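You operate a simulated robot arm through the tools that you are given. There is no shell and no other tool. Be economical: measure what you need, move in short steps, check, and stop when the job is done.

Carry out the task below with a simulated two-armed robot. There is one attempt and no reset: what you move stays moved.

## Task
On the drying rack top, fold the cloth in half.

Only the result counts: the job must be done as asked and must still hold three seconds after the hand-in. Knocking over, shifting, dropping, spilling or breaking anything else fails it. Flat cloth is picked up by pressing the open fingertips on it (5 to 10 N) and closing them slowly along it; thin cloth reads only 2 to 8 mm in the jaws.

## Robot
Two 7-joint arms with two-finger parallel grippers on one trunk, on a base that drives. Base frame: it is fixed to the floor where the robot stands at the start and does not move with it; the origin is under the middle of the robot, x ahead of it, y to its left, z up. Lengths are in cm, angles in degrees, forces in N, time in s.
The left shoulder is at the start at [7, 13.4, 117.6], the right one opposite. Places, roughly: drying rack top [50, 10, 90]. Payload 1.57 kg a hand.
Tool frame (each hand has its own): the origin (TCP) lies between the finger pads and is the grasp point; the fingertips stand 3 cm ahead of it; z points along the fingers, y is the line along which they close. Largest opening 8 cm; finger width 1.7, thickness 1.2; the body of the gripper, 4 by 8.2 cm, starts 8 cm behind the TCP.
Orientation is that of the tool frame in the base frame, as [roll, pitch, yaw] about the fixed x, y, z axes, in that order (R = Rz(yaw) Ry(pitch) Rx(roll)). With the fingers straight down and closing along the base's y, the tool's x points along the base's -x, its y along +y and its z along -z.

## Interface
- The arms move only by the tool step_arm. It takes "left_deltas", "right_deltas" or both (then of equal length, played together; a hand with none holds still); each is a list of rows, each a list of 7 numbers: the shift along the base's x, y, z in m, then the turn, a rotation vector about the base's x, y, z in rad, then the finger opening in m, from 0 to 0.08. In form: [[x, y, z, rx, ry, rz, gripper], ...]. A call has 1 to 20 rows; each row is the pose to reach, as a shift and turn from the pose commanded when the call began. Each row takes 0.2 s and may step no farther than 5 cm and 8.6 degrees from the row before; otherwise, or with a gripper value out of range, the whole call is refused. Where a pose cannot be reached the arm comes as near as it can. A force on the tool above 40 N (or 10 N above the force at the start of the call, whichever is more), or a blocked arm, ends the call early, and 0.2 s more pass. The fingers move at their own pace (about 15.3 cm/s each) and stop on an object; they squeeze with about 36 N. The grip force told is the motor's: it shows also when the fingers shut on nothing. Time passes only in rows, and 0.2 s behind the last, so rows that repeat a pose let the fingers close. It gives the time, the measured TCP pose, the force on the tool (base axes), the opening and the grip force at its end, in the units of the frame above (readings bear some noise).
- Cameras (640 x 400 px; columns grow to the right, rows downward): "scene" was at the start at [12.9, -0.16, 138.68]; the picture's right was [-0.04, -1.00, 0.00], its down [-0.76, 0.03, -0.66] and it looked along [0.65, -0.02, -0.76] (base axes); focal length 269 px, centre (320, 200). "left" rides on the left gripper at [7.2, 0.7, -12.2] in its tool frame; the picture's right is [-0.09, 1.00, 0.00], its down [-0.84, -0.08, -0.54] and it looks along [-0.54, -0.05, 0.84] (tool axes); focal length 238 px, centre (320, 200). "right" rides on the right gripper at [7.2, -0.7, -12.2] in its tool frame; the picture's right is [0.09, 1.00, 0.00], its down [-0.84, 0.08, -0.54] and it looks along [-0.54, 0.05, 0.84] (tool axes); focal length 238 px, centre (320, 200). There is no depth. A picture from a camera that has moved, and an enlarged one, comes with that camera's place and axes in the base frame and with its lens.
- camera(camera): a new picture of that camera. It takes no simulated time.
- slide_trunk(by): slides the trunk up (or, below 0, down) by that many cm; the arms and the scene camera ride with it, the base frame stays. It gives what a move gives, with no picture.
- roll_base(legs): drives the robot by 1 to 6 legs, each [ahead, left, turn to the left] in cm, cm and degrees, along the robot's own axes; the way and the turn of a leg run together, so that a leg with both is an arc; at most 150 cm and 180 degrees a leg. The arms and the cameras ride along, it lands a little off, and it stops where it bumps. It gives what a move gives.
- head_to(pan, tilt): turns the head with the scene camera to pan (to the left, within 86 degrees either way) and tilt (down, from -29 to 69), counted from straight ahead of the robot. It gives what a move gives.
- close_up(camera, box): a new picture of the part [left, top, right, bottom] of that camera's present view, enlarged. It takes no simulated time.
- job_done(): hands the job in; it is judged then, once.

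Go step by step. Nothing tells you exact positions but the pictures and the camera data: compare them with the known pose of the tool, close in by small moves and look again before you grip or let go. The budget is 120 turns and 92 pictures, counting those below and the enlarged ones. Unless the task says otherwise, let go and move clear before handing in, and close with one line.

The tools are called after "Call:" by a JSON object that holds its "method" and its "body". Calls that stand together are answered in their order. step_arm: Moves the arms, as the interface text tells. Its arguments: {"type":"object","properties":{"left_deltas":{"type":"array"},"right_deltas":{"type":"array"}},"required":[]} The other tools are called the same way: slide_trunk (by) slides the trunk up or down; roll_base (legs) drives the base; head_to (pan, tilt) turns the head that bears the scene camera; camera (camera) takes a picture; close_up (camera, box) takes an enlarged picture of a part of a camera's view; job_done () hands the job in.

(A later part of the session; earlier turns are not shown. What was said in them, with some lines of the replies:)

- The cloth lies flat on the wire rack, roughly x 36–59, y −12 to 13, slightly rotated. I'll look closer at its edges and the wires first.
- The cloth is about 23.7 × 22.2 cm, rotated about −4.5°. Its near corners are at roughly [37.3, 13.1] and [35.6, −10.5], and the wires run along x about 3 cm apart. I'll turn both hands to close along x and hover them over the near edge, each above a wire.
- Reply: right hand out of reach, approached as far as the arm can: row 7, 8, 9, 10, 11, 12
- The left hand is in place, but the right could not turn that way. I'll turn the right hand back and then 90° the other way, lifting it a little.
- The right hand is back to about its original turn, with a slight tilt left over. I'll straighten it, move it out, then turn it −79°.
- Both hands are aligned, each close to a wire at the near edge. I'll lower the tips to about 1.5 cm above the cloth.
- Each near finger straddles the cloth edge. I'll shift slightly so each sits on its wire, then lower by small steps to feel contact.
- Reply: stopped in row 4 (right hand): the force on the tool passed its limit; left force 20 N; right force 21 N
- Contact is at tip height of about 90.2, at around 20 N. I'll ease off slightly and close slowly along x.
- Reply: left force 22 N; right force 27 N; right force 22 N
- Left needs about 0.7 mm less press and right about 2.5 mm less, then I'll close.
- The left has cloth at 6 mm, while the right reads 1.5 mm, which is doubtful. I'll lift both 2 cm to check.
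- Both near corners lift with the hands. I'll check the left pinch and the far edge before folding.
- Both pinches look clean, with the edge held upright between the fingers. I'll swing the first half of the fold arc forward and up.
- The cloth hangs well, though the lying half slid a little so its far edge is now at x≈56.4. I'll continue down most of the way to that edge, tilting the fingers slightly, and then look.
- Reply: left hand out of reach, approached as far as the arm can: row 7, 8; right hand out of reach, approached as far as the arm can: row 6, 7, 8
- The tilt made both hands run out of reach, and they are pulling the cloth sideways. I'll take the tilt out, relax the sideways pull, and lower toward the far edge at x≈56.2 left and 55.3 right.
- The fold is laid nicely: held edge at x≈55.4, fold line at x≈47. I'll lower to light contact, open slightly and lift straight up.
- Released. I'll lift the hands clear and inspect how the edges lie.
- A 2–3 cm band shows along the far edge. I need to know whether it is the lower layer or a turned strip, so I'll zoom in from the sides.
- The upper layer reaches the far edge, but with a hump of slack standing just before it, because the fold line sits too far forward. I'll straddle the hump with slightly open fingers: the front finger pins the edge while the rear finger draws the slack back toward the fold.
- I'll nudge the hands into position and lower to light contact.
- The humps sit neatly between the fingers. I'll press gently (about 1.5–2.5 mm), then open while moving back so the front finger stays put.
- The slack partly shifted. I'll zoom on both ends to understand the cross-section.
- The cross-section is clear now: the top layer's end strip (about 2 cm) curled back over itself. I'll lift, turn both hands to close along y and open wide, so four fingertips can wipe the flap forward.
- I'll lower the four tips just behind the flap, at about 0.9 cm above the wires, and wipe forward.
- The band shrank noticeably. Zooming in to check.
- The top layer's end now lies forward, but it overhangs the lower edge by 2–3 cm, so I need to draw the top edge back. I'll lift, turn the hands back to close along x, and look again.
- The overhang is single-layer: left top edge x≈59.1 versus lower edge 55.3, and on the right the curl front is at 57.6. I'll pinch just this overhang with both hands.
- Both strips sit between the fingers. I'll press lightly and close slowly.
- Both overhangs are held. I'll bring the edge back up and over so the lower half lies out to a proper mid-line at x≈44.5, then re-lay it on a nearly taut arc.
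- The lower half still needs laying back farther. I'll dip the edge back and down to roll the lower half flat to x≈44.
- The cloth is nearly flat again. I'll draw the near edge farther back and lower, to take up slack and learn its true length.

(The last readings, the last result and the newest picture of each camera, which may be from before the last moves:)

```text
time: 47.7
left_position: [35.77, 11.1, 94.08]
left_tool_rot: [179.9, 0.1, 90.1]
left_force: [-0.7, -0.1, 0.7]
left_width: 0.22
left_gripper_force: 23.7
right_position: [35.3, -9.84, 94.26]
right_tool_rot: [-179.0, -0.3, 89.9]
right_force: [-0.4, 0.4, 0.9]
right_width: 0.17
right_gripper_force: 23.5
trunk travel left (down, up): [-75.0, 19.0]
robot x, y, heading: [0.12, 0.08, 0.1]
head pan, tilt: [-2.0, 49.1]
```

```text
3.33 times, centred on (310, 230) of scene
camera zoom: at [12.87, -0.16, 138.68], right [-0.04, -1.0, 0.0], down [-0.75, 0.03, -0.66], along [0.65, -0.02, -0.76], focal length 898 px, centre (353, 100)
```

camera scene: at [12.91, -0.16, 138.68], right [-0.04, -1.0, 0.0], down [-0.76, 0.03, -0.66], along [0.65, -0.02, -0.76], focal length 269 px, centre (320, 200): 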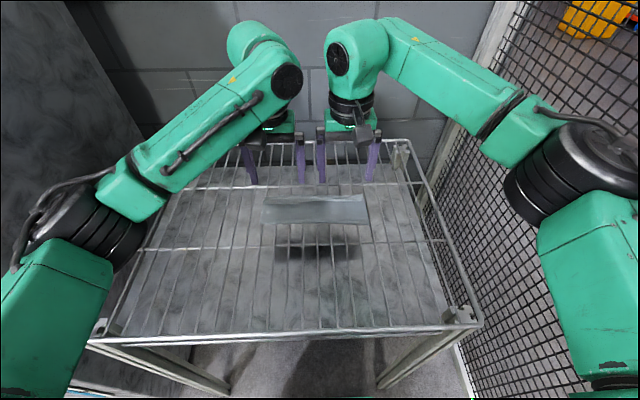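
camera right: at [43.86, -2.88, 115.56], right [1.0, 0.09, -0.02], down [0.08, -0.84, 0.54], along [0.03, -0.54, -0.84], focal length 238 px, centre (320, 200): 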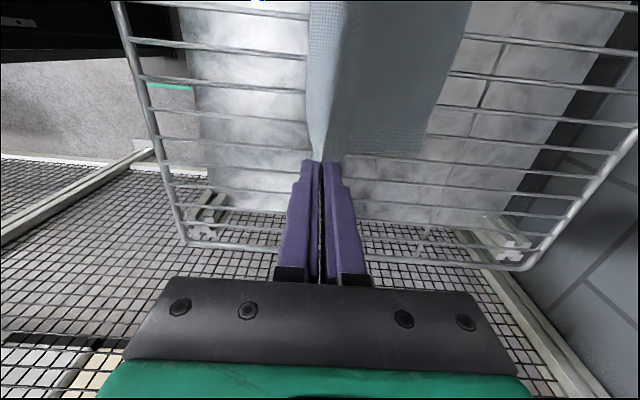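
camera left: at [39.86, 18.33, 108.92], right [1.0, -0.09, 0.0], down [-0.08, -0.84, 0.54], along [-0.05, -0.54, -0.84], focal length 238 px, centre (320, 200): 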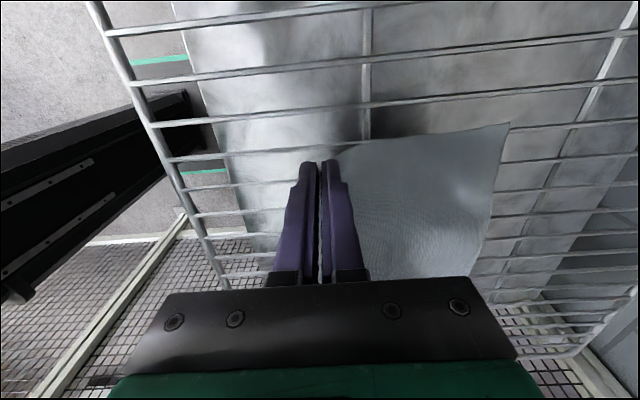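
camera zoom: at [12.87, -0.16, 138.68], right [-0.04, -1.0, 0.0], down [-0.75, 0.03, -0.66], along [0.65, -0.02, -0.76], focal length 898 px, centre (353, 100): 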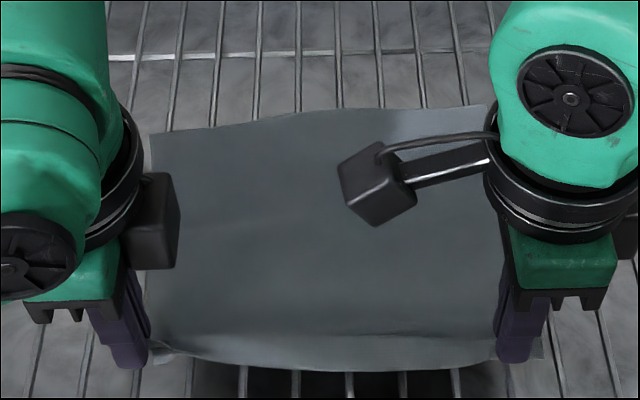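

The pinches hold 2 cm or more of tail, which explains the missing length. The cloth is flat again, so I'll release here and regrip right at the edge.

Call:
{"method": "step_arm", "body": {"left_deltas": [[-0.01, 0, -0.004, 0, 0, 0, 0], [-0.012, 0, -0.004, 0, 0, 0, 0.01], [-0.012, 0, -0.004, 0, 0, 0, 0.03], [-0.012, 0, 0.02, 0, 0, 0, 0.03], [-0.012, 0.01, 0.06, 0, 0, 0, 0.03], [-0.012, 0.04, 0.1, 0, 0, 0, 0.03], [0.0, 0.08, 0.1, 0, 0, 0, 0.03]], "right_deltas": [[-0.01, 0, -0.006, 0, 0, 0, 0], [-0.012, 0, -0.006, 0, 0, 0, 0.01], [-0.012, 0, -0.006, 0, 0, 0, 0.03], [-0.012, 0, 0.02, 0, 0, 0, 0.03], [-0.012, -0.01, 0.06, 0, 0, 0, 0.03], [-0.012, -0.04, 0.1, 0, 0, 0, 0.03], [0.0, -0.08, 0.1, 0, 0, 0, 0.03]]}}

Call:
{"method": "close_up", "body": {"camera": "scene", "box": [220, 170, 400, 300]}}

```text
time: 49.3
left_position: [35.7, 19.0, 104.48]
left_tool_rot: [-180.0, 0.1, 90.0]
left_force: [-0.5, 1.1, 0.6]
left_width: 2.98
left_gripper_force: 0.0
right_position: [35.24, -17.78, 104.6]
right_tool_rot: [-178.9, -0.2, 89.8]
right_force: [-0.2, 0.0, 0.7]
right_width: 2.98
right_gripper_force: 0.0
trunk travel left (down, up): [-75.0, 19.0]
robot x, y, heading: [0.04, -0.03, -0.1]
head pan, tilt: [-2.0, 49.1]
```

```text
3.08 times, centred on (310, 235) of scene
camera zoom: at [12.85, -0.21, 138.68], right [-0.04, -1.0, 0.0], down [-0.75, 0.03, -0.66], along [0.66, -0.02, -0.76], focal length 828 px, centre (351, 92)
```

zoom: 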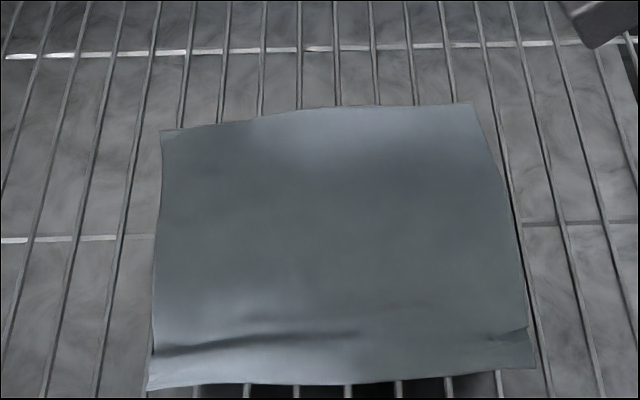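

The cloth is flat again: near edge x≈32.4, far edge about 52, y −11.7 to 11. I'll come down straddling the near edge with a small opening for a minimal tail.

Call:
{"method": "step_arm", "body": {"left_deltas": [[-0.01, -0.04, 0, 0, 0, 0, 0.016], [-0.02, -0.08, -0.01, 0, 0, 0, 0.016], [-0.028, -0.109, -0.03, 0, 0, 0, 0.016], [-0.028, -0.109, -0.07, 0, 0, 0, 0.016], [-0.028, -0.109, -0.1, 0, 0, 0, 0.016], [-0.028, -0.109, -0.1, 0, 0, 0, 0.016]], "right_deltas": [[-0.01, 0.03, 0, 0, 0, 0, 0.016], [-0.02, 0.06, -0.01, 0, 0, 0, 0.016], [-0.02, 0.08, -0.03, 0, 0, 0, 0.016], [-0.02, 0.08, -0.07, 0, 0, 0, 0.016], [-0.02, 0.08, -0.101, 0, 0, 0, 0.016], [-0.02, 0.08, -0.101, 0, 0, 0, 0.016]]}}

Call:
{"method": "camera", "body": {"camera": "left"}}

Call:
{"method": "camera", "body": {"camera": "right"}}

```text
time: 50.7
left_position: [33.06, 7.97, 94.02]
left_tool_rot: [-179.9, 0.1, 90.0]
left_force: [-0.6, 0.5, -0.1]
left_width: 1.62
left_gripper_force: 0.0
right_position: [33.44, -9.95, 94.09]
right_tool_rot: [-178.9, -0.2, 89.9]
right_force: [0.5, -0.1, 0.1]
right_width: 1.6
right_gripper_force: 0.0
trunk travel left (down, up): [-75.0, 19.0]
robot x, y, heading: [0.2, 0.17, -0.4]
head pan, tilt: [-2.0, 49.1]
```

```text
19 pictures are left
camera left: at [33.69, 15.26, 106.27], right [1.0, -0.09, 0.0], down [-0.08, -0.84, 0.54], along [-0.05, -0.54, -0.84], focal length 238 px, centre (320, 200)
```

left: 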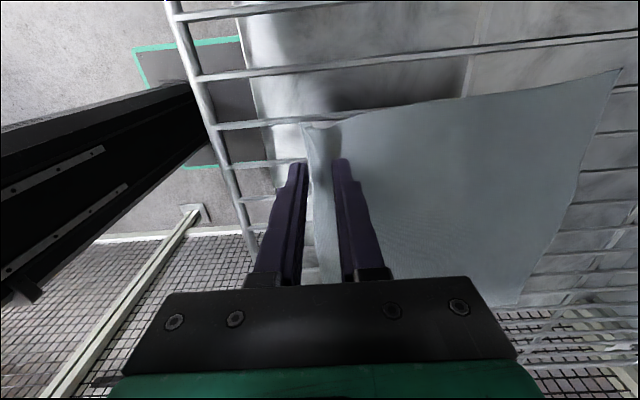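

```text
18 pictures are left
camera right: at [33.03, -2.84, 106.45], right [1.0, 0.09, -0.02], down [0.09, -0.84, 0.54], along [0.03, -0.54, -0.84], focal length 238 px, centre (320, 200)
```

right: 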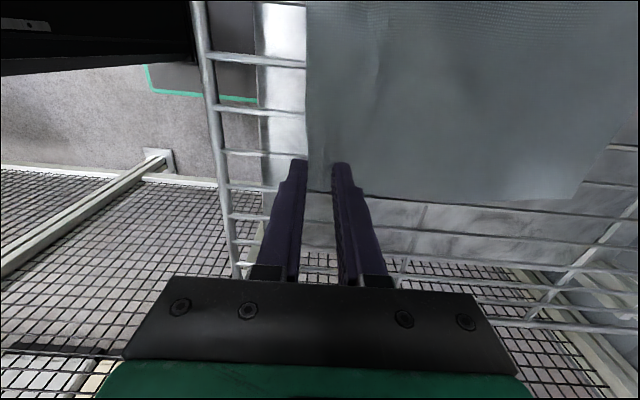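

The edge is just inside each near finger. I'll press, close slowly, then lift 1.5 cm.

Call:
{"method": "step_arm", "body": {"left_deltas": [[0, 0, -0.006, 0, 0, 0, 0.016], [0, 0, -0.0105, 0, 0, 0, 0.016], [0, 0, -0.0105, 0, 0, 0, 0.014], [0, 0, -0.0105, 0, 0, 0, 0.012], [0, 0, -0.0105, 0, 0, 0, 0.01], [0, 0, -0.0105, 0, 0, 0, 0.008], [0, 0, -0.0105, 0, 0, 0, 0.006], [0, 0, -0.0105, 0, 0, 0, 0.004], [0, 0, -0.0105, 0, 0, 0, 0.0], [0, 0, -0.0105, 0, 0, 0, 0.0], [0, 0, 0.0, 0, 0, 0, 0.0], [0, 0, 0.008, 0, 0, 0, 0.0]], "right_deltas": [[0, 0, -0.006, 0, 0, 0, 0.016], [0, 0, -0.0105, 0, 0, 0, 0.016], [0, 0, -0.0105, 0, 0, 0, 0.014], [0, 0, -0.0105, 0, 0, 0, 0.012], [0, 0, -0.0105, 0, 0, 0, 0.01], [0, 0, -0.0105, 0, 0, 0, 0.008], [0, 0, -0.0105, 0, 0, 0, 0.006], [0, 0, -0.0105, 0, 0, 0, 0.004], [0, 0, -0.0105, 0, 0, 0, 0.0], [0, 0, -0.0105, 0, 0, 0, 0.0], [0, 0, 0.0, 0, 0, 0, 0.0], [0, 0, 0.008, 0, 0, 0, 0.0]]}}

Call:
{"method": "close_up", "body": {"camera": "scene", "box": [220, 170, 400, 300]}}

```text
time: 53.3
left_position: [32.92, 8.14, 95.13]
left_tool_rot: [179.9, 0.1, 90.1]
left_force: [-0.7, 0.4, -0.5]
left_width: 0.18
left_gripper_force: 23.3
right_position: [33.36, -9.84, 95.06]
right_tool_rot: [-179.1, -0.3, 89.8]
right_force: [0.2, 0.7, -0.8]
right_width: 0.16
right_gripper_force: 23.2
trunk travel left (down, up): [-75.0, 19.0]
robot x, y, heading: [0.5, 0.01, 0.1]
head pan, tilt: [-2.0, 49.1]
```

```text
3.08 times, centred on (310, 235) of scene
camera zoom: at [12.87, -0.15, 138.68], right [-0.04, -1.0, 0.0], down [-0.75, 0.03, -0.66], along [0.65, -0.02, -0.76], focal length 828 px, centre (351, 92)
```

zoom: 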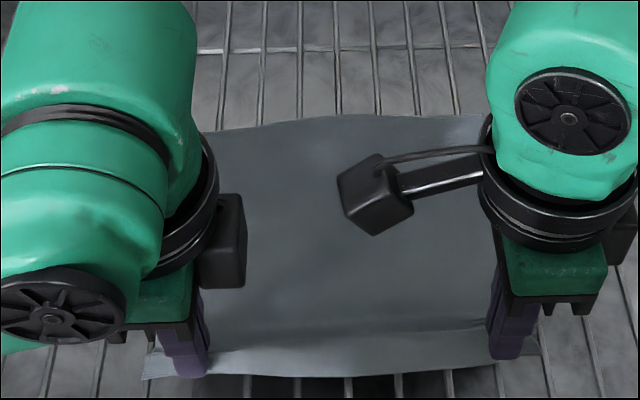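

Both hands hold the edge. I'll swing up to vertical over the intended fold lines, x≈40.8 left and 42.7 right.

Call:
{"method": "step_arm", "body": {"left_deltas": [[0, 0, 0.02, 0, 0, 0, 0], [0.002, 0, 0.035, 0, 0, 0, 0], [0.006, 0, 0.045, 0, 0, 0, 0], [0.016, 0, 0.057, 0, 0, 0, 0], [0.03, 0, 0.067, 0, 0, 0, 0], [0.046, 0, 0.074, 0, 0, 0, 0], [0.062, 0, 0.078, 0, 0, 0, 0], [0.079, 0, 0.08, 0, 0, 0, 0]], "right_deltas": [[0.002, 0, 0.02, 0, 0, 0, 0], [0.006, 0, 0.035, 0, 0, 0, 0], [0.012, 0, 0.045, 0, 0, 0, 0], [0.025, 0, 0.057, 0, 0, 0, 0], [0.042, 0, 0.067, 0, 0, 0, 0], [0.059, 0, 0.074, 0, 0, 0, 0], [0.076, 0, 0.078, 0, 0, 0, 0], [0.093, 0, 0.08, 0, 0, 0, 0]]}}

Call:
{"method": "camera", "body": {"camera": "left"}}

Call:
{"method": "camera", "body": {"camera": "right"}}

Call:
{"method": "camera", "body": {"camera": "scene"}}

```text
time: 55.1
left_position: [40.76, 8.29, 102.95]
left_tool_rot: [179.9, 0.1, 90.0]
left_force: [0.7, -0.8, 0.1]
left_width: 0.17
left_gripper_force: 23.3
right_position: [42.72, -9.88, 102.81]
right_tool_rot: [-178.9, -0.3, 90.0]
right_force: [-0.3, 0.6, -0.3]
right_width: 0.13
right_gripper_force: 23.3
trunk travel left (down, up): [-75.0, 19.0]
robot x, y, heading: [0.13, 0.17, -0.0]
head pan, tilt: [-2.0, 49.1]
```

```text
16 pictures are left
camera left: at [41.45, 15.52, 115.2], right [1.0, -0.09, 0.0], down [-0.08, -0.84, 0.54], along [-0.05, -0.54, -0.84], focal length 238 px, centre (320, 200)
```

left: 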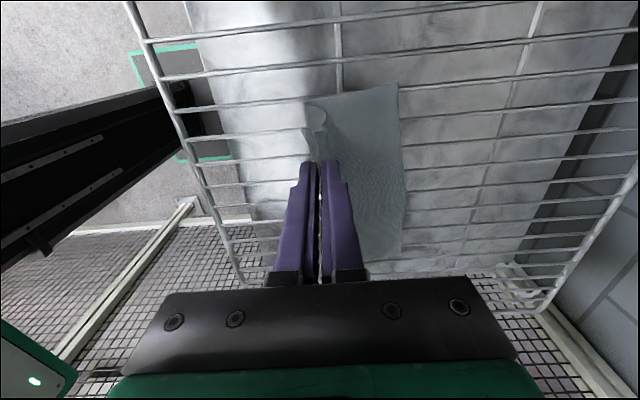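

```text
15 pictures are left
camera right: at [42.36, -2.78, 115.03], right [1.0, 0.09, -0.02], down [0.09, -0.84, 0.54], along [0.03, -0.53, -0.84], focal length 238 px, centre (320, 200)
```

right: 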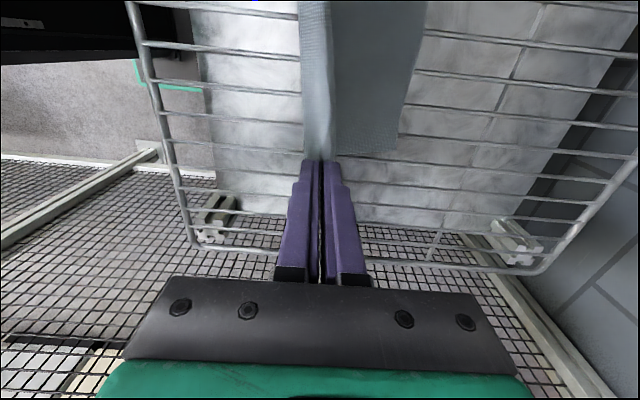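

```text
14 pictures are left
camera scene: at [13.02, -0.16, 138.67], right [-0.04, -1.0, 0.0], down [-0.76, 0.03, -0.65], along [0.65, -0.02, -0.76], focal length 269 px, centre (320, 200)
```

scene: 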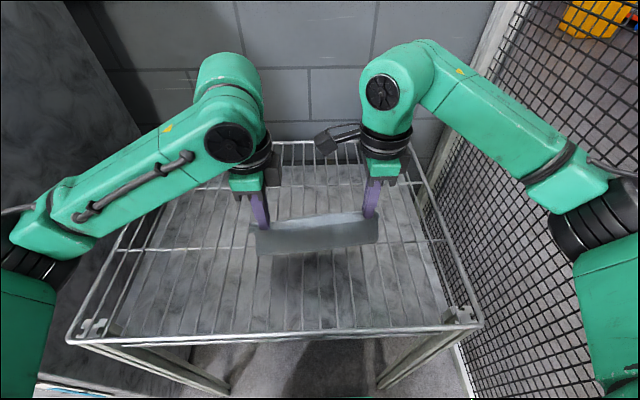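

The lying half got drawn back by about 2.5 cm, so I'm refining: fold lines at x≈38.7 left and 41.3 right. I'll bring the edge over these, then arc forward on a near-taut radius while tilting the fingers back.

Call:
{"method": "step_arm", "body": {"left_deltas": [[-0.01, 0, -0.0045, 0, 0, 0, 0], [-0.024, 0, -0.0095, 0, 0, 0, 0], [-0.009, 0.001, -0.0095, 0, 0.05, 0, 0], [0.0054, 0.001, -0.0127, 0, 0.1, 0, 0], [0.0179, 0.002, -0.0168, 0, 0.15, 0, 0], [0.0294, 0.002, -0.0221, 0, 0.2, 0, 0], [0.0408, 0.003, -0.0294, 0, 0.25, 0, 0], [0.0513, 0.003, -0.0378, 0, 0.3, 0, 0], [0.0597, 0.004, -0.0473, 0, 0.35, 0, 0], [0.0665, 0.004, -0.0566, 0, 0.38, 0, 0], [0.0721, 0.005, -0.0679, 0, 0.4, 0, 0], [0.0751, 0.005, -0.0769, 0, 0.4, 0, 0]], "right_deltas": [[-0.006, 0, -0.0035, 0, 0, 0, 0], [-0.0176, 0, -0.008, 0, 0, 0, 0], [-0.0026, 0.001, -0.008, 0, 0.05, 0, 0], [0.0118, 0.001, -0.0112, 0, 0.1, 0, 0], [0.0243, 0.002, -0.0153, 0, 0.15, 0, 0], [0.0358, 0.002, -0.0206, 0, 0.2, 0, 0], [0.0472, 0.003, -0.0279, 0, 0.25, 0, 0], [0.0577, 0.003, -0.0363, 0, 0.3, 0, 0], [0.0661, 0.004, -0.0458, 0, 0.35, 0, 0], [0.0729, 0.004, -0.0551, 0, 0.38, 0, 0], [0.0785, 0.005, -0.0664, 0, 0.4, 0, 0], [0.0815, 0.005, -0.0754, 0, 0.4, 0, 0]]}}

Call:
{"method": "camera", "body": {"camera": "left"}}

Call:
{"method": "camera", "body": {"camera": "right"}}

Call:
{"method": "close_up", "body": {"camera": "scene", "box": [220, 160, 400, 280]}}

```text
time: 57.7
left_position: [48.21, 8.75, 95.01]
left_tool_rot: [-157.1, 0.1, 90.1]
left_force: [0.6, -0.3, -0.1]
left_width: 0.17
left_gripper_force: 23.8
right_position: [50.97, -9.44, 95.49]
right_tool_rot: [-155.9, -0.2, 89.8]
right_force: [-0.4, 1.0, -0.5]
right_width: 0.16
right_gripper_force: 23.2
trunk travel left (down, up): [-75.0, 19.0]
robot x, y, heading: [-0.18, 0.44, -0.1]
head pan, tilt: [-2.0, 49.1]
```

```text
13 pictures are left
camera left: at [53.6, 15.97, 106.2], right [0.92, -0.09, -0.39], down [0.14, -0.84, 0.53], along [-0.37, -0.54, -0.75], focal length 238 px, centre (320, 200)
```

left: 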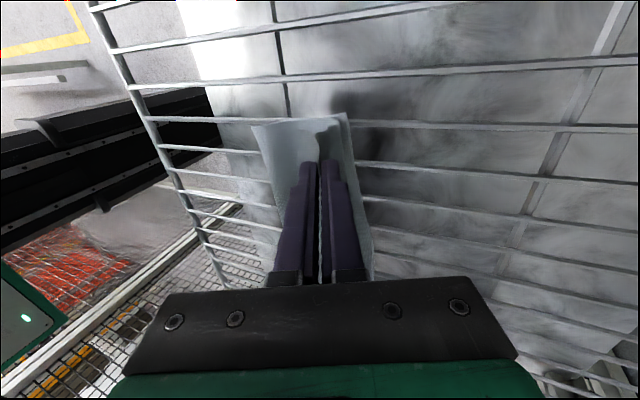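

```text
12 pictures are left
camera right: at [55.31, -2.27, 106.87], right [0.91, 0.09, -0.4], down [0.29, -0.84, 0.46], along [-0.3, -0.54, -0.79], focal length 238 px, centre (320, 200)
```

right: 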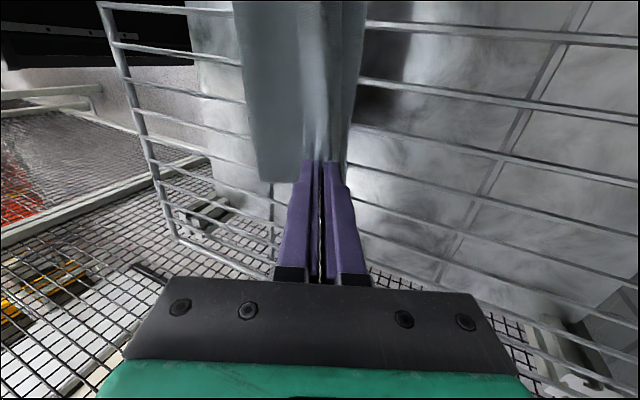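

```text
3.33 times, centred on (310, 220) of scene
camera zoom: at [12.95, -0.13, 138.68], right [-0.04, -1.0, 0.0], down [-0.76, 0.03, -0.65], along [0.65, -0.02, -0.76], focal length 898 px, centre (353, 133)
```

zoom: 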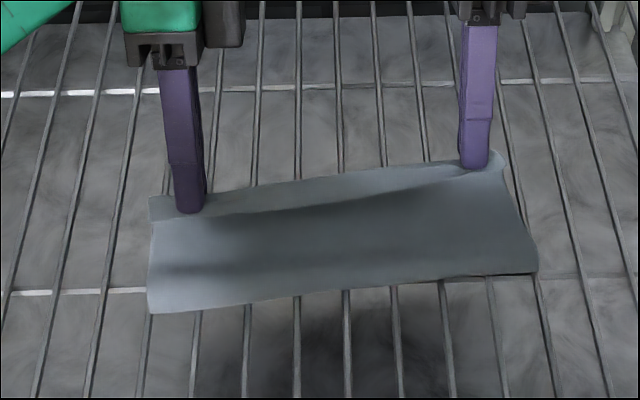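

The edges nearly coincide: far edge x≈48.5/51.1, held edge about 1 cm short of it plus its tail. I'll lower to contact, open, and withdraw along the finger axis so the tail falls forward.

Call:
{"method": "step_arm", "body": {"left_deltas": [[0, 0, -0.007, 0, 0, 0, 0], [0.001, 0, -0.014, 0, 0, 0, 0], [0.002, 0, -0.019, 0, 0, 0, 0], [0.002, 0, -0.019, 0, 0, 0, 0], [0.002, 0, -0.018, 0, 0, 0, 0.008], [0.002, 0, -0.016, 0, 0, 0, 0.016], [0.004, 0, -0.012, 0, 0, 0, 0.02], [0.01, 0, 0.003, 0, 0, 0, 0.02], [0.018, 0, 0.02, 0, 0, 0, 0.02], [0.026, 0, 0.04, 0, 0, 0, 0.02], [0.026, 0, 0.07, 0, 0, 0, 0.02]], "right_deltas": [[0, 0, -0.009, 0, 0, 0, 0], [0.001, 0, -0.018, 0, 0, 0, 0], [0.002, 0, -0.023, 0, 0, 0, 0], [0.002, 0, -0.023, 0, 0, 0, 0], [0.002, 0, -0.022, 0, 0, 0, 0.008], [0.002, 0, -0.02, 0, 0, 0, 0.016], [0.004, 0, -0.016, 0, 0, 0, 0.02], [0.01, 0, -0.001, 0, 0, 0, 0.02], [0.018, 0, 0.016, 0, 0, 0, 0.02], [0.026, 0, 0.036, 0, 0, 0, 0.02], [0.026, 0, 0.066, 0, 0, 0, 0.02]]}}

Call:
{"method": "close_up", "body": {"camera": "scene", "box": [240, 170, 390, 260]}}

Call:
{"method": "camera", "body": {"camera": "left"}}

```text
time: 60.1
left_position: [50.92, 8.67, 102.42]
left_tool_rot: [-157.3, 0.1, 90.1]
left_force: [-0.2, 0.0, 0.0]
left_width: 2.02
left_gripper_force: 0.0
right_position: [51.52, -9.93, 98.74]
right_tool_rot: [-156.4, -0.2, 89.7]
right_force: [-0.2, 0.3, 0.2]
right_width: 1.99
right_gripper_force: 0.1
right hand out of reach, approached as far as the arm can: row 8, 9, 10, 11
trunk travel left (down, up): [-75.0, 19.0]
robot x, y, heading: [-0.2, -0.13, 0.2]
head pan, tilt: [-2.0, 49.1]
```

```text
4.27 times, centred on (315, 215) of scene
camera zoom: at [12.81, -0.16, 138.68], right [-0.04, -1.0, 0.0], down [-0.75, 0.03, -0.66], along [0.66, -0.02, -0.76], focal length 1149 px, centre (341, 136)
```

zoom: 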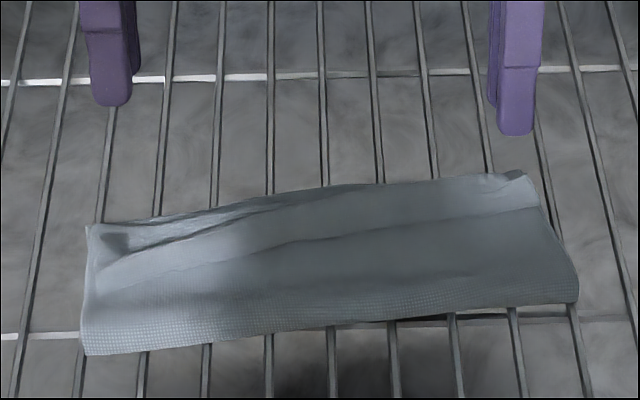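

```text
9 pictures are left
camera left: at [56.28, 15.98, 113.3], right [0.92, -0.09, -0.39], down [0.14, -0.84, 0.53], along [-0.37, -0.54, -0.75], focal length 238 px, centre (320, 200)
```

left: 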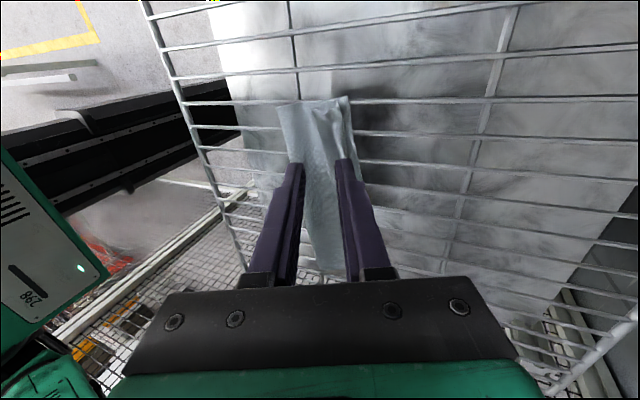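

The fold is in place, with some crumpling near the top edge. I'll take one zoom on the left end.

Call:
{"method": "close_up", "body": {"camera": "left", "box": [260, 80, 380, 180]}}

```text
4.00 times, centred on (320, 130) of left
camera zoom: at [56.28, 15.98, 113.3], right [0.92, -0.09, -0.39], down [0.14, -0.84, 0.53], along [-0.37, -0.54, -0.75], focal length 953 px, centre (320, 480)
```

zoom: 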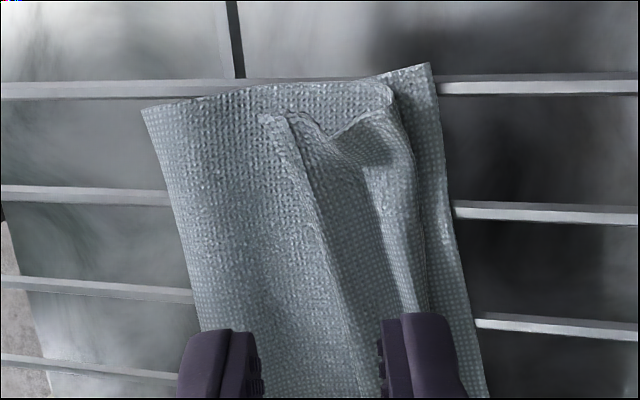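

The top layer's end strip (2–3 cm on the left, less on the right) is curled back again. I'll turn the hands to four wide fingertips and wipe it forward as before; first untilt and lift.

Call:
{"method": "step_arm", "body": {"left_deltas": [[-0.02, 0, 0.01, 0, -0.1, 0, 0.03], [-0.04, 0, 0.02, 0, -0.2, 0, 0.04], [-0.06, 0, 0.03, 0, -0.3, 0, 0.05], [-0.08, 0, 0.03, 0, -0.396, 0, 0.05]], "right_deltas": [[-0.01, 0, 0.02, 0, -0.1, 0, 0.03], [-0.02, 0, 0.04, 0, -0.2, 0, 0.04], [-0.03, 0, 0.055, 0, -0.3, 0, 0.05], [-0.04, 0, 0.065, 0, -0.41, 0, 0.05]]}}

Call:
{"method": "step_arm", "body": {"left_deltas": [[0, 0, 0, 0, 0, 0.14, 0.06], [0, 0, 0, 0, 0, 0.28, 0.06], [0, 0, 0, 0, 0, 0.42, 0.06], [0, 0, 0, 0, 0, 0.56, 0.06], [0, 0, 0, 0, 0, 0.7, 0.06], [0, 0, 0, 0, 0, 0.84, 0.07], [0, 0, 0, 0, 0, 0.98, 0.08], [0, 0, 0, 0, 0, 1.12, 0.08], [0, -0.01, 0, 0, 0, 1.26, 0.08], [0, -0.018, 0, 0, 0, 1.4, 0.08], [0, -0.018, 0, 0, 0, 1.54, 0.08], [0, -0.018, 0, 0, 0, 1.571, 0.08]], "right_deltas": [[0, 0, 0, 0, 0, 0.14, 0.06], [0, 0, 0, 0, 0, 0.28, 0.06], [0, 0, 0, 0, 0, 0.42, 0.06], [0, 0, 0, 0, 0, 0.56, 0.06], [0, 0, 0, 0, 0, 0.7, 0.06], [0, 0, 0, 0, 0, 0.84, 0.07], [0, 0, 0, 0, 0, 0.98, 0.08], [0, 0, 0, 0, 0, 1.12, 0.08], [0, 0.02, 0, 0, 0, 1.26, 0.08], [0, 0.034, 0, 0, 0, 1.4, 0.08], [0, 0.034, 0, 0, 0, 1.54, 0.08], [0, 0.034, 0, 0, 0, 1.571, 0.08]]}}

```text
time: 61.1
left_position: [42.99, 7.82, 105.34]
left_tool_rot: [-179.8, -0.4, 90.1]
left_force: [0.6, -0.8, 0.6]
left_width: 4.99
left_gripper_force: 0.0
right_position: [47.67, -11.12, 104.87]
right_tool_rot: [-178.8, -1.1, 88.4]
right_force: [-4.7, 2.9, 1.1]
right_width: 4.98
right_gripper_force: 0.0
right hand out of reach, approached as far as the arm can: row 1, 2, 3
trunk travel left (down, up): [-75.0, 19.0]
robot x, y, heading: [0.19, 0.33, -0.1]
head pan, tilt: [-2.0, 49.1]
```

```text
time: 63.7
left_position: [42.99, 6.94, 105.28]
left_tool_rot: [-179.9, 0.1, -179.9]
left_force: [0.2, -0.5, 0.0]
left_width: 7.99
left_gripper_force: 0.2
right_position: [47.68, -6.69, 105.42]
right_tool_rot: [-179.6, -0.3, 180.0]
right_force: [0.3, -0.1, -0.2]
right_width: 8.03
right_gripper_force: 0.0
trunk travel left (down, up): [-75.0, 19.0]
robot x, y, heading: [0.07, -0.03, -0.2]
head pan, tilt: [-2.0, 49.1]
```

Call:
{"method": "step_arm", "body": {"left_deltas": [[0, 0, -0.04, 0, 0, 0, 0.08], [0, 0, -0.08, 0, 0, 0, 0.08], [0, 0, -0.1, 0, 0, 0, 0.08], [0, 0, -0.11, 0, 0, 0, 0.08], [0.01, 0, -0.11, 0, 0, 0, 0.08], [0.02, 0, -0.11, 0, 0, 0, 0.08], [0.028, 0, -0.111, 0, 0, 0, 0.08], [0.036, 0, -0.111, 0, 0, 0, 0.08], [0.044, 0, -0.111, 0, 0, 0, 0.08], [0.052, 0, -0.111, 0, 0, 0, 0.08], [0.06, 0, -0.11, 0, 0, 0, 0.08], [0.068, 0, -0.109, 0, 0, 0, 0.08], [0.076, 0, -0.108, 0, 0, 0, 0.08], [0.084, 0, -0.108, 0, 0, 0, 0.08], [0.092, 0, -0.108, 0, 0, 0, 0.08], [0.1, 0, -0.108, 0, 0, 0, 0.08]], "right_deltas": [[0, 0, -0.04, 0, 0, 0, 0.08], [0, 0, -0.08, 0, 0, 0, 0.08], [0, 0, -0.1, 0, 0, 0, 0.08], [0, 0, -0.112, 0, 0, 0, 0.08], [0.006, 0, -0.113, 0, 0, 0, 0.08], [0.012, 0, -0.113, 0, 0, 0, 0.08], [0.018, 0, -0.113, 0, 0, 0, 0.08], [0.024, 0, -0.113, 0, 0, 0, 0.08], [0.03, 0, -0.113, 0, 0, 0, 0.08], [0.036, 0, -0.113, 0, 0, 0, 0.08], [0.043, 0, -0.112, 0, 0, 0, 0.08], [0.05, 0, -0.111, 0, 0, 0, 0.08], [0.057, 0, -0.11, 0, 0, 0, 0.08], [0.064, 0, -0.11, 0, 0, 0, 0.08], [0.071, 0, -0.11, 0, 0, 0, 0.08], [0.078, 0, -0.11, 0, 0, 0, 0.08]]}}

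Call:
{"method": "close_up", "body": {"camera": "left", "box": [0, 0, 420, 262]}}

```text
time: 67.1
left_position: [52.83, 6.83, 94.41]
left_tool_rot: [-179.7, 0.1, -180.0]
left_force: [-0.5, -1.3, -0.1]
left_width: 7.99
left_gripper_force: 0.0
right_position: [55.4, -6.73, 94.23]
right_tool_rot: [-179.6, -0.2, 179.9]
right_force: [0.2, 0.4, 0.4]
right_width: 7.99
right_gripper_force: 0.0
trunk travel left (down, up): [-75.0, 19.0]
robot x, y, heading: [-0.12, 0.18, -0.1]
head pan, tilt: [-2.0, 49.1]
```

```text
1.52 times, centred on (210, 131) of left
camera zoom: at [45.68, 7.51, 106.61], right [0.09, 1.0, 0.0], down [0.84, -0.07, 0.54], along [0.54, -0.05, -0.84], focal length 363 px, centre (488, 305)
```

zoom: 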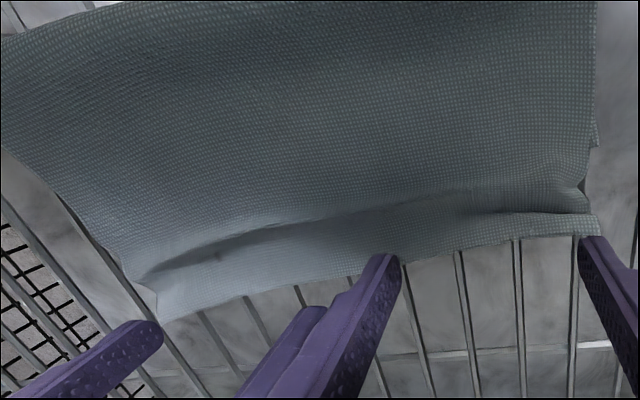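

The flap is unrolled and the layers are parallel, but the top overhangs by a uniform ~3.5 cm. I'll press the fingertips lightly near the fold and drag the top layer back so the fold rolls.

Call:
{"method": "step_arm", "body": {"left_deltas": [[0, 0, 0.03, 0, 0, 0, 0.08], [-0.04, 0, 0.035, 0, 0, 0, 0.08], [-0.085, 0, 0.03, 0, 0, 0, 0.08], [-0.085, 0, 0.01, 0, 0, 0, 0.08], [-0.085, 0, 0.0, 0, 0, 0, 0.08], [-0.085, 0, -0.008, 0, 0, 0, 0.08], [-0.09, 0, -0.009, 0, 0, 0, 0.08], [-0.095, 0, -0.009, 0, 0, 0, 0.08], [-0.1, 0, -0.009, 0, 0, 0, 0.08], [-0.105, 0, -0.009, 0, 0, 0, 0.08], [-0.11, 0, -0.009, 0, 0, 0, 0.08], [-0.115, 0, -0.009, 0, 0, 0, 0.08], [-0.12, 0, -0.009, 0, 0, 0, 0.08]], "right_deltas": [[0, 0.004, 0.03, 0, 0, 0, 0.08], [-0.045, 0.009, 0.035, 0, 0, 0, 0.08], [-0.09, 0.009, 0.03, 0, 0, 0, 0.08], [-0.09, 0.009, 0.01, 0, 0, 0, 0.08], [-0.09, 0.009, 0.0, 0, 0, 0, 0.08], [-0.09, 0.009, -0.006, 0, 0, 0, 0.08], [-0.095, 0.009, -0.007, 0, 0, 0, 0.08], [-0.1, 0.009, -0.007, 0, 0, 0, 0.08], [-0.105, 0.009, -0.007, 0, 0, 0, 0.08], [-0.11, 0.009, -0.007, 0, 0, 0, 0.08], [-0.115, 0.009, -0.007, 0, 0, 0, 0.08], [-0.12, 0.009, -0.007, 0, 0, 0, 0.08], [-0.125, 0.009, -0.007, 0, 0, 0, 0.08]]}}

Call:
{"method": "close_up", "body": {"camera": "left", "box": [0, 60, 640, 400]}}

```text
time: 69.9
left_position: [40.82, 6.88, 93.54]
left_tool_rot: [-179.7, 0.1, -179.9]
left_force: [0.1, -0.1, 0.0]
left_width: 8.01
left_gripper_force: 0.0
right_position: [42.82, -5.63, 93.46]
right_tool_rot: [-179.5, -0.4, 179.7]
right_force: [0.5, -0.3, 0.2]
right_width: 8.01
right_gripper_force: 0.1
trunk travel left (down, up): [-75.0, 19.0]
robot x, y, heading: [-0.15, 0.02, 0.1]
head pan, tilt: [-2.0, 49.1]
```

```text
1.00 times, centred on (320, 230) of left
camera zoom: at [33.68, 7.57, 105.77], right [0.09, 1.0, 0.0], down [0.84, -0.07, 0.54], along [0.54, -0.05, -0.84], focal length 238 px, centre (320, 170)
```

zoom: 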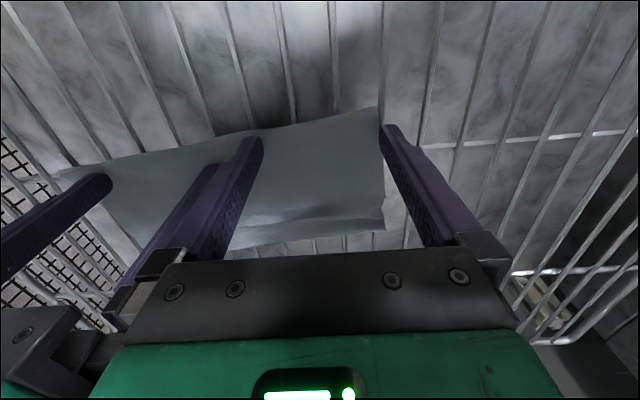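

Call:
{"method": "close_up", "body": {"camera": "left", "box": [240, 150, 400, 320]}}

```text
2.35 times, centred on (320, 235) of left
camera zoom: at [33.68, 7.57, 105.77], right [0.09, 1.0, 0.0], down [0.84, -0.07, 0.54], along [0.54, -0.05, -0.84], focal length 561 px, centre (320, 118)
```

zoom: 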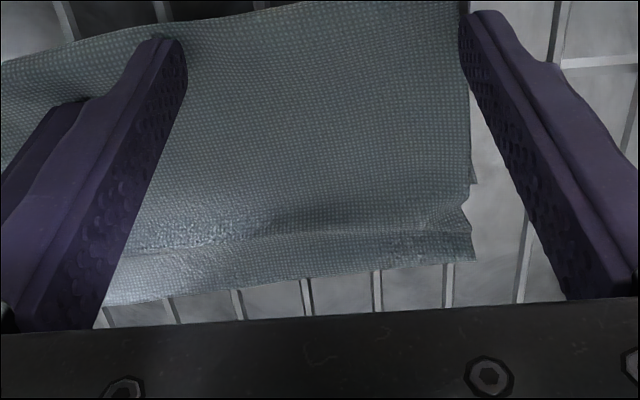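

The whole stack moved together, so friction won't shift the top alone. I'll pinch only the overhang, displace it back about 4 cm while lifted, and lay it down. First I'll turn the hands back over the overhang.

Call:
{"method": "step_arm", "body": {"left_deltas": [[0, 0, 0.03, 0, 0, 0, 0.08], [0, 0, 0.07, 0, 0, 0, 0.08], [0.01, 0, 0.1, 0, 0, -0.14, 0.08], [0.02, 0.005, 0.1, 0, 0, -0.28, 0.07], [0.03, 0.01, 0.1, 0, 0, -0.42, 0.06], [0.04, 0.015, 0.1, 0, 0, -0.56, 0.05], [0.05, 0.02, 0.1, 0, 0, -0.7, 0.04], [0.06, 0.025, 0.1, 0, 0, -0.84, 0.03], [0.07, 0.03, 0.1, 0, 0, -0.98, 0.02], [0.08, 0.035, 0.1, 0, 0, -1.12, 0.018], [0.087, 0.04, 0.1, 0, 0, -1.26, 0.018], [0.087, 0.042, 0.1, 0, 0, -1.4, 0.018], [0.087, 0.042, 0.1, 0, 0, -1.54, 0.018], [0.087, 0.042, 0.1, 0, 0, -1.571, 0.018], [0.087, 0.042, 0.06, 0, 0, -1.571, 0.018], [0.087, 0.042, 0.03, 0, 0, -1.571, 0.018]], "right_deltas": [[0, 0, 0.03, 0, 0, 0, 0.08], [0, 0, 0.07, 0, 0, 0, 0.08], [0.01, 0, 0.1, 0, 0, -0.14, 0.08], [0.02, -0.005, 0.1, 0, 0, -0.28, 0.07], [0.03, -0.01, 0.1, 0, 0, -0.42, 0.06], [0.04, -0.015, 0.1, 0, 0, -0.56, 0.05], [0.05, -0.02, 0.1, 0, 0, -0.7, 0.04], [0.06, -0.025, 0.1, 0, 0, -0.84, 0.03], [0.07, -0.03, 0.1, 0, 0, -0.98, 0.02], [0.08, -0.035, 0.1, 0, 0, -1.12, 0.018], [0.09, -0.04, 0.1, 0, 0, -1.26, 0.018], [0.098, -0.042, 0.1, 0, 0, -1.4, 0.018], [0.098, -0.042, 0.1, 0, 0, -1.54, 0.018], [0.098, -0.042, 0.1, 0, 0, -1.571, 0.018], [0.098, -0.042, 0.06, 0, 0, -1.571, 0.018], [0.098, -0.042, 0.03, 0, 0, -1.571, 0.018]]}}

Call:
{"method": "close_up", "body": {"camera": "scene", "box": [240, 170, 400, 270]}}

```text
time: 73.3
left_position: [49.62, 11.2, 96.54]
left_tool_rot: [-179.9, 0.0, 90.1]
left_force: [0.4, -1.1, 0.0]
left_width: 1.81
left_gripper_force: 0.0
right_position: [52.66, -9.94, 96.4]
right_tool_rot: [-179.6, -0.4, 89.8]
right_force: [0.6, 0.1, 0.2]
right_width: 1.77
right_gripper_force: 0.1
trunk travel left (down, up): [-75.0, 19.0]
robot x, y, heading: [0.14, -0.2, 0.0]
head pan, tilt: [-2.0, 49.1]
```

```text
4.00 times, centred on (320, 220) of scene
camera zoom: at [12.97, -0.18, 138.68], right [-0.04, -1.0, 0.0], down [-0.76, 0.03, -0.65], along [0.65, -0.02, -0.76], focal length 1077 px, centre (320, 120)
```

zoom: 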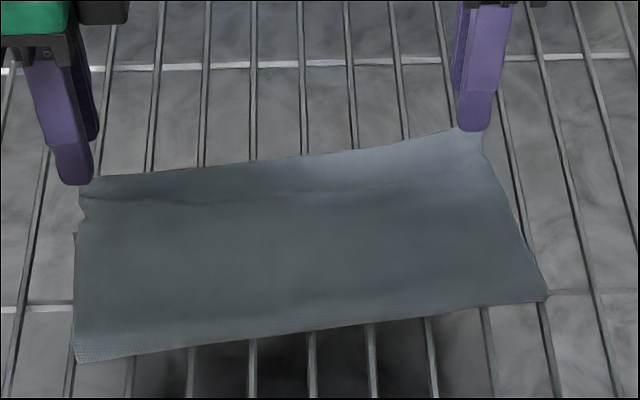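

Left overhang is about 3.7 cm and right about 2 cm. I'll press and pinch the overhang now.

Call:
{"method": "step_arm", "body": {"left_deltas": [[0, -0.009, -0.015, 0, 0, 0, 0.018], [0, -0.009, -0.03, 0, 0, 0, 0.018], [0, -0.009, -0.036, 0, 0, 0, 0.018], [0, -0.009, -0.036, 0, 0, 0, 0.015], [0, -0.009, -0.036, 0, 0, 0, 0.012], [0, -0.009, -0.036, 0, 0, 0, 0.009], [0, -0.009, -0.036, 0, 0, 0, 0.006], [0, -0.009, -0.036, 0, 0, 0, 0.003], [0, -0.009, -0.036, 0, 0, 0, 0], [0, -0.009, -0.036, 0, 0, 0, 0], [0, -0.009, -0.02, 0, 0, 0, 0]], "right_deltas": [[0.004, 0, -0.015, 0, 0, 0, 0.018], [0.004, 0, -0.03, 0, 0, 0, 0.018], [0.004, 0, -0.035, 0, 0, 0, 0.018], [0.004, 0, -0.035, 0, 0, 0, 0.015], [0.004, 0, -0.035, 0, 0, 0, 0.012], [0.004, 0, -0.035, 0, 0, 0, 0.009], [0.004, 0, -0.035, 0, 0, 0, 0.006], [0.004, 0, -0.035, 0, 0, 0, 0.003], [0.004, 0, -0.035, 0, 0, 0, 0], [0.004, 0, -0.035, 0, 0, 0, 0], [0.004, 0, -0.02, 0, 0, 0, 0]]}}

```text
time: 75.7
left_position: [49.88, 10.31, 94.51]
left_tool_rot: [-179.6, 0.1, 90.2]
left_force: [0.7, -0.2, 0.4]
left_width: 0.15
left_gripper_force: 23.5
right_position: [53.13, -9.98, 94.4]
right_tool_rot: [-179.5, -0.2, 89.8]
right_force: [-0.1, 0.0, -0.3]
right_width: 0.0
right_gripper_force: 21.4
trunk travel left (down, up): [-75.0, 19.0]
robot x, y, heading: [-0.11, -0.1, -0.1]
head pan, tilt: [-2.0, 49.1]
```

The left holds, but the right shut on nothing. I'll retry the right 0.9 cm farther back.

Call:
{"method": "step_arm", "body": {"right_deltas": [[0, 0, 0.015, 0, 0, 0, 0.01], [-0.009, 0, 0.015, 0, 0, 0, 0.02], [-0.009, 0, 0.0, 0, 0, 0, 0.02], [-0.009, 0, -0.012, 0, 0, 0, 0.02], [-0.009, 0, -0.015, 0, 0, 0, 0.02], [-0.009, 0, -0.015, 0, 0, 0, 0.017], [-0.009, 0, -0.015, 0, 0, 0, 0.014], [-0.009, 0, -0.015, 0, 0, 0, 0.011], [-0.009, 0, -0.015, 0, 0, 0, 0.008], [-0.009, 0, -0.015, 0, 0, 0, 0.005], [-0.009, 0, -0.015, 0, 0, 0, 0.002], [-0.009, 0, -0.015, 0, 0, 0, 0], [-0.009, 0, -0.015, 0, 0, 0, 0], [-0.009, 0, 0, 0, 0, 0, 0]]}}

```text
time: 78.7
left_position: [49.69, 10.26, 94.63]
left_tool_rot: [-179.8, 0.0, 90.0]
left_force: [-0.6, -0.1, -0.8]
left_width: 0.14
left_gripper_force: 23.1
right_position: [52.25, -10.25, 94.43]
right_tool_rot: [-179.5, -0.3, 89.8]
right_force: [-0.3, -0.4, 0.2]
right_width: 0.1
right_gripper_force: 23.1
trunk travel left (down, up): [-75.0, 19.0]
robot x, y, heading: [-0.37, 0.07, 0.1]
head pan, tilt: [-2.0, 49.1]
```

The right now reads 0.1 cm at full grip force, so it likely holds. I'll lift, carry back past the target and come forward down to it.

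Call:
{"method": "step_arm", "body": {"left_deltas": [[0, 0, 0.015, 0, 0, 0, 0], [-0.01, 0, 0.03, 0, 0, 0, 0], [-0.03, 0, 0.042, 0, 0, 0, 0], [-0.05, 0, 0.048, 0, 0, 0, 0], [-0.07, 0, 0.048, 0, 0, 0, 0], [-0.075, 0, 0.043, 0, 0, 0, 0], [-0.07, 0.001, 0.033, 0, 0, 0, 0], [-0.062, 0.002, 0.023, 0, 0, 0, 0], [-0.052, 0.003, 0.013, 0, 0, 0, 0], [-0.044, 0.004, 0.004, 0, 0, 0, 0]], "right_deltas": [[0, 0, 0.015, 0, 0, 0, 0], [-0.01, 0, 0.03, 0, 0, 0, 0], [-0.022, 0, 0.042, 0, 0, 0, 0], [-0.036, 0, 0.048, 0, 0, 0, 0], [-0.05, 0, 0.048, 0, 0, 0, 0], [-0.055, 0, 0.043, 0, 0, 0, 0], [-0.05, 0, 0.033, 0, 0, 0, 0], [-0.042, 0, 0.023, 0, 0, 0, 0], [-0.032, 0, 0.013, 0, 0, 0, 0], [-0.024, 0, 0.004, 0, 0, 0, 0]]}}

Call:
{"method": "close_up", "body": {"camera": "scene", "box": [240, 170, 400, 270]}}

```text
time: 80.9
left_position: [45.27, 10.56, 94.97]
left_tool_rot: [-179.8, 0.2, 90.0]
left_force: [1.4, -1.0, 0.5]
left_width: 0.12
left_gripper_force: 23.6
right_position: [49.93, -10.0, 95.02]
right_tool_rot: [-179.5, -0.3, 89.9]
right_force: [-0.9, 1.4, 0.5]
right_width: 0.1
right_gripper_force: 23.1
trunk travel left (down, up): [-75.0, 19.0]
robot x, y, heading: [-0.02, -0.08, 0.1]
head pan, tilt: [-2.0, 49.1]
```

```text
4.00 times, centred on (320, 220) of scene
camera zoom: at [12.98, -0.14, 138.67], right [-0.04, -1.0, 0.0], down [-0.76, 0.03, -0.65], along [0.65, -0.02, -0.76], focal length 1077 px, centre (320, 120)
```

zoom: 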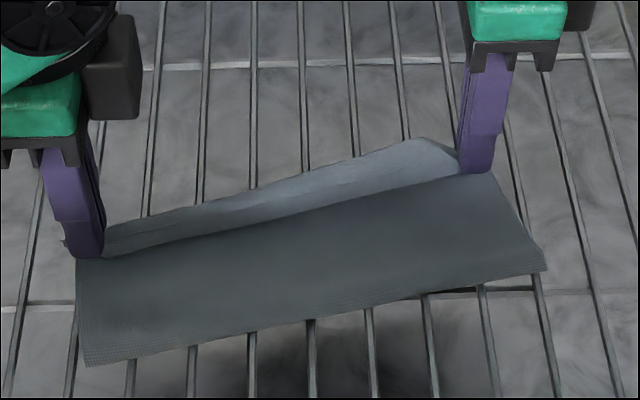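

Both edges are placed close to the lower edge. I'll lower, open, raise slightly, and sweep forward so the rear fingers wipe the tails forward, then lift off.

Call:
{"method": "step_arm", "body": {"left_deltas": [[0, 0, -0.008, 0, 0, 0, 0], [0, 0, -0.014, 0, 0, 0, 0], [0, 0, -0.014, 0, 0, 0, 0.01], [0, 0, -0.014, 0, 0, 0, 0.022], [0, 0, -0.007, 0, 0, 0, 0.022], [0.006, 0, -0.007, 0, 0, 0, 0.022], [0.012, 0, -0.007, 0, 0, 0, 0.022], [0.018, 0, -0.007, 0, 0, 0, 0.022], [0.024, 0, -0.007, 0, 0, 0, 0.022], [0.03, 0, -0.006, 0, 0, 0, 0.022], [0.036, 0, -0.005, 0, 0, 0, 0.022], [0.042, 0, -0.005, 0, 0, 0, 0.022], [0.048, 0, -0.005, 0, 0, 0, 0.022], [0.054, 0, -0.005, 0, 0, 0, 0.022], [0.054, 0, 0.02, 0, 0, 0, 0.022], [0.05, 0, 0.06, 0, 0, 0, 0.022], [0.03, 0.03, 0.1, 0, 0, 0, 0.022]], "right_deltas": [[0, 0, -0.008, 0, 0, 0, 0], [0, 0, -0.014, 0, 0, 0, 0], [0, 0, -0.014, 0, 0, 0, 0.01], [0, 0, -0.014, 0, 0, 0, 0.022], [0, 0, -0.007, 0, 0, 0, 0.022], [0.006, 0, -0.007, 0, 0, 0, 0.022], [0.012, 0, -0.007, 0, 0, 0, 0.022], [0.018, 0, -0.007, 0, 0, 0, 0.022], [0.024, 0, -0.007, 0, 0, 0, 0.022], [0.03, 0, -0.006, 0, 0, 0, 0.022], [0.036, 0, -0.005, 0, 0, 0, 0.022], [0.042, 0, -0.005, 0, 0, 0, 0.022], [0.048, 0, -0.005, 0, 0, 0, 0.022], [0.054, 0, -0.005, 0, 0, 0, 0.022], [0.054, 0, 0.02, 0, 0, 0, 0.022], [0.05, 0, 0.06, 0, 0, 0, 0.022], [0.03, -0.03, 0.1, 0, 0, 0, 0.022]]}}

Call:
{"method": "close_up", "body": {"camera": "scene", "box": [250, 180, 390, 265]}}

```text
refused: row 17 steps farther than a row can; nothing moved
```

```text
4.57 times, centred on (320, 222) of scene
camera zoom: at [12.98, -0.14, 138.67], right [-0.04, -1.0, 0.0], down [-0.76, 0.03, -0.65], along [0.65, -0.02, -0.76], focal length 1231 px, centre (320, 97)
```

zoom: 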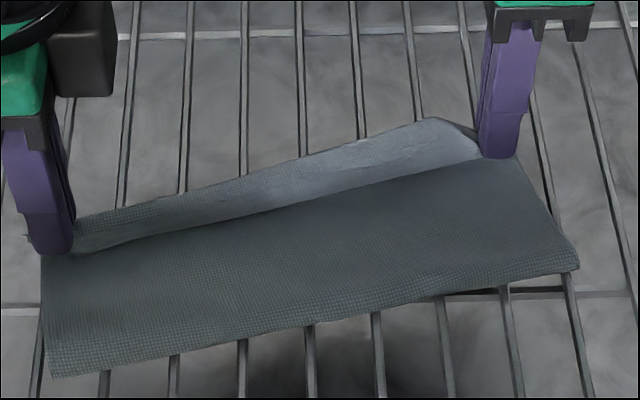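

A row was too long, so I'll repeat with shorter steps. In mid-span the tail already flops forward, so only the two grip points need wiping.

Call:
{"method": "step_arm", "body": {"left_deltas": [[0, 0, -0.008, 0, 0, 0, 0], [0, 0, -0.014, 0, 0, 0, 0], [0, 0, -0.014, 0, 0, 0, 0.01], [0, 0, -0.014, 0, 0, 0, 0.022], [0, 0, -0.007, 0, 0, 0, 0.022], [0.006, 0, -0.007, 0, 0, 0, 0.022], [0.012, 0, -0.007, 0, 0, 0, 0.022], [0.018, 0, -0.007, 0, 0, 0, 0.022], [0.024, 0, -0.007, 0, 0, 0, 0.022], [0.03, 0, -0.006, 0, 0, 0, 0.022], [0.036, 0, -0.005, 0, 0, 0, 0.022], [0.042, 0, -0.005, 0, 0, 0, 0.022], [0.048, 0, -0.005, 0, 0, 0, 0.022], [0.054, 0, -0.005, 0, 0, 0, 0.022], [0.054, 0, 0.02, 0, 0, 0, 0.022], [0.052, 0, 0.05, 0, 0, 0, 0.022], [0.045, 0.01, 0.08, 0, 0, 0, 0.022], [0.03, 0.03, 0.1, 0, 0, 0, 0.022]], "right_deltas": [[0, 0, -0.008, 0, 0, 0, 0], [0, 0, -0.014, 0, 0, 0, 0], [0, 0, -0.014, 0, 0, 0, 0.01], [0, 0, -0.014, 0, 0, 0, 0.022], [0, 0, -0.007, 0, 0, 0, 0.022], [0.006, 0, -0.007, 0, 0, 0, 0.022], [0.012, 0, -0.007, 0, 0, 0, 0.022], [0.018, 0, -0.007, 0, 0, 0, 0.022], [0.024, 0, -0.007, 0, 0, 0, 0.022], [0.03, 0, -0.006, 0, 0, 0, 0.022], [0.036, 0, -0.005, 0, 0, 0, 0.022], [0.042, 0, -0.005, 0, 0, 0, 0.022], [0.048, 0, -0.005, 0, 0, 0, 0.022], [0.054, 0, -0.005, 0, 0, 0, 0.022], [0.054, 0, 0.02, 0, 0, 0, 0.022], [0.052, 0, 0.05, 0, 0, 0, 0.022], [0.045, -0.01, 0.08, 0, 0, 0, 0.022], [0.03, -0.03, 0.1, 0, 0, 0, 0.022]]}}

```text
time: 84.7
left_position: [47.93, 13.28, 105.3]
left_tool_rot: [-179.9, 0.1, 90.0]
left_force: [-0.4, 0.0, 0.0]
left_width: 2.19
left_gripper_force: 0.1
right_position: [52.66, -13.27, 105.28]
right_tool_rot: [-179.7, -0.3, 89.9]
right_force: [0.0, -0.5, 0.7]
right_width: 2.18
right_gripper_force: 0.1
trunk travel left (down, up): [-75.0, 19.0]
robot x, y, heading: [0.23, 0.17, 0.0]
head pan, tilt: [-2.0, 49.1]
```

Call:
{"method": "close_up", "body": {"camera": "scene", "box": [250, 180, 390, 265]}}

```text
4.57 times, centred on (320, 222) of scene
camera zoom: at [12.62, -0.2, 138.7], right [-0.04, -1.0, 0.0], down [-0.75, 0.03, -0.66], along [0.66, -0.02, -0.75], focal length 1231 px, centre (320, 97)
```

zoom: 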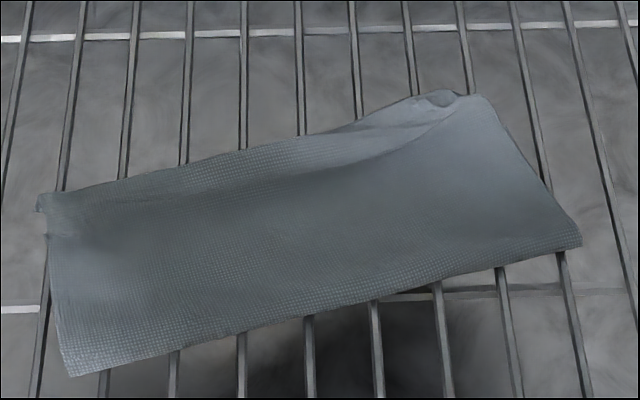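

The cloth now lies as a clean strip of about 9.5 × 24 cm. I'll use the last picture to check the right end.

Call:
{"method": "close_up", "body": {"camera": "right", "box": [180, 0, 420, 150]}}

```text
2.67 times, centred on (300, 75) of right
camera zoom: at [52.03, -6.02, 117.49], right [1.0, 0.09, -0.01], down [0.08, -0.84, 0.54], along [0.04, -0.54, -0.84], focal length 636 px, centre (373, 533)
```

zoom: 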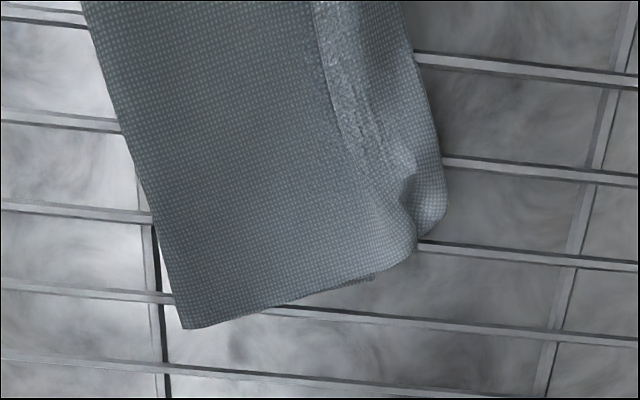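

The halves lie over each other with the edges within about 2 cm. The hands are open and clear and nothing else has moved, so I'm handing in.

Call:
{"method": "job_done", "body": {}}

```text
The job is handed in.
```

I folded the cloth in half on the rack top and handed it in, but it isn't a crisp fold: the edges are about 2 cm out of line and part of the top layer's end strip is still curled back.
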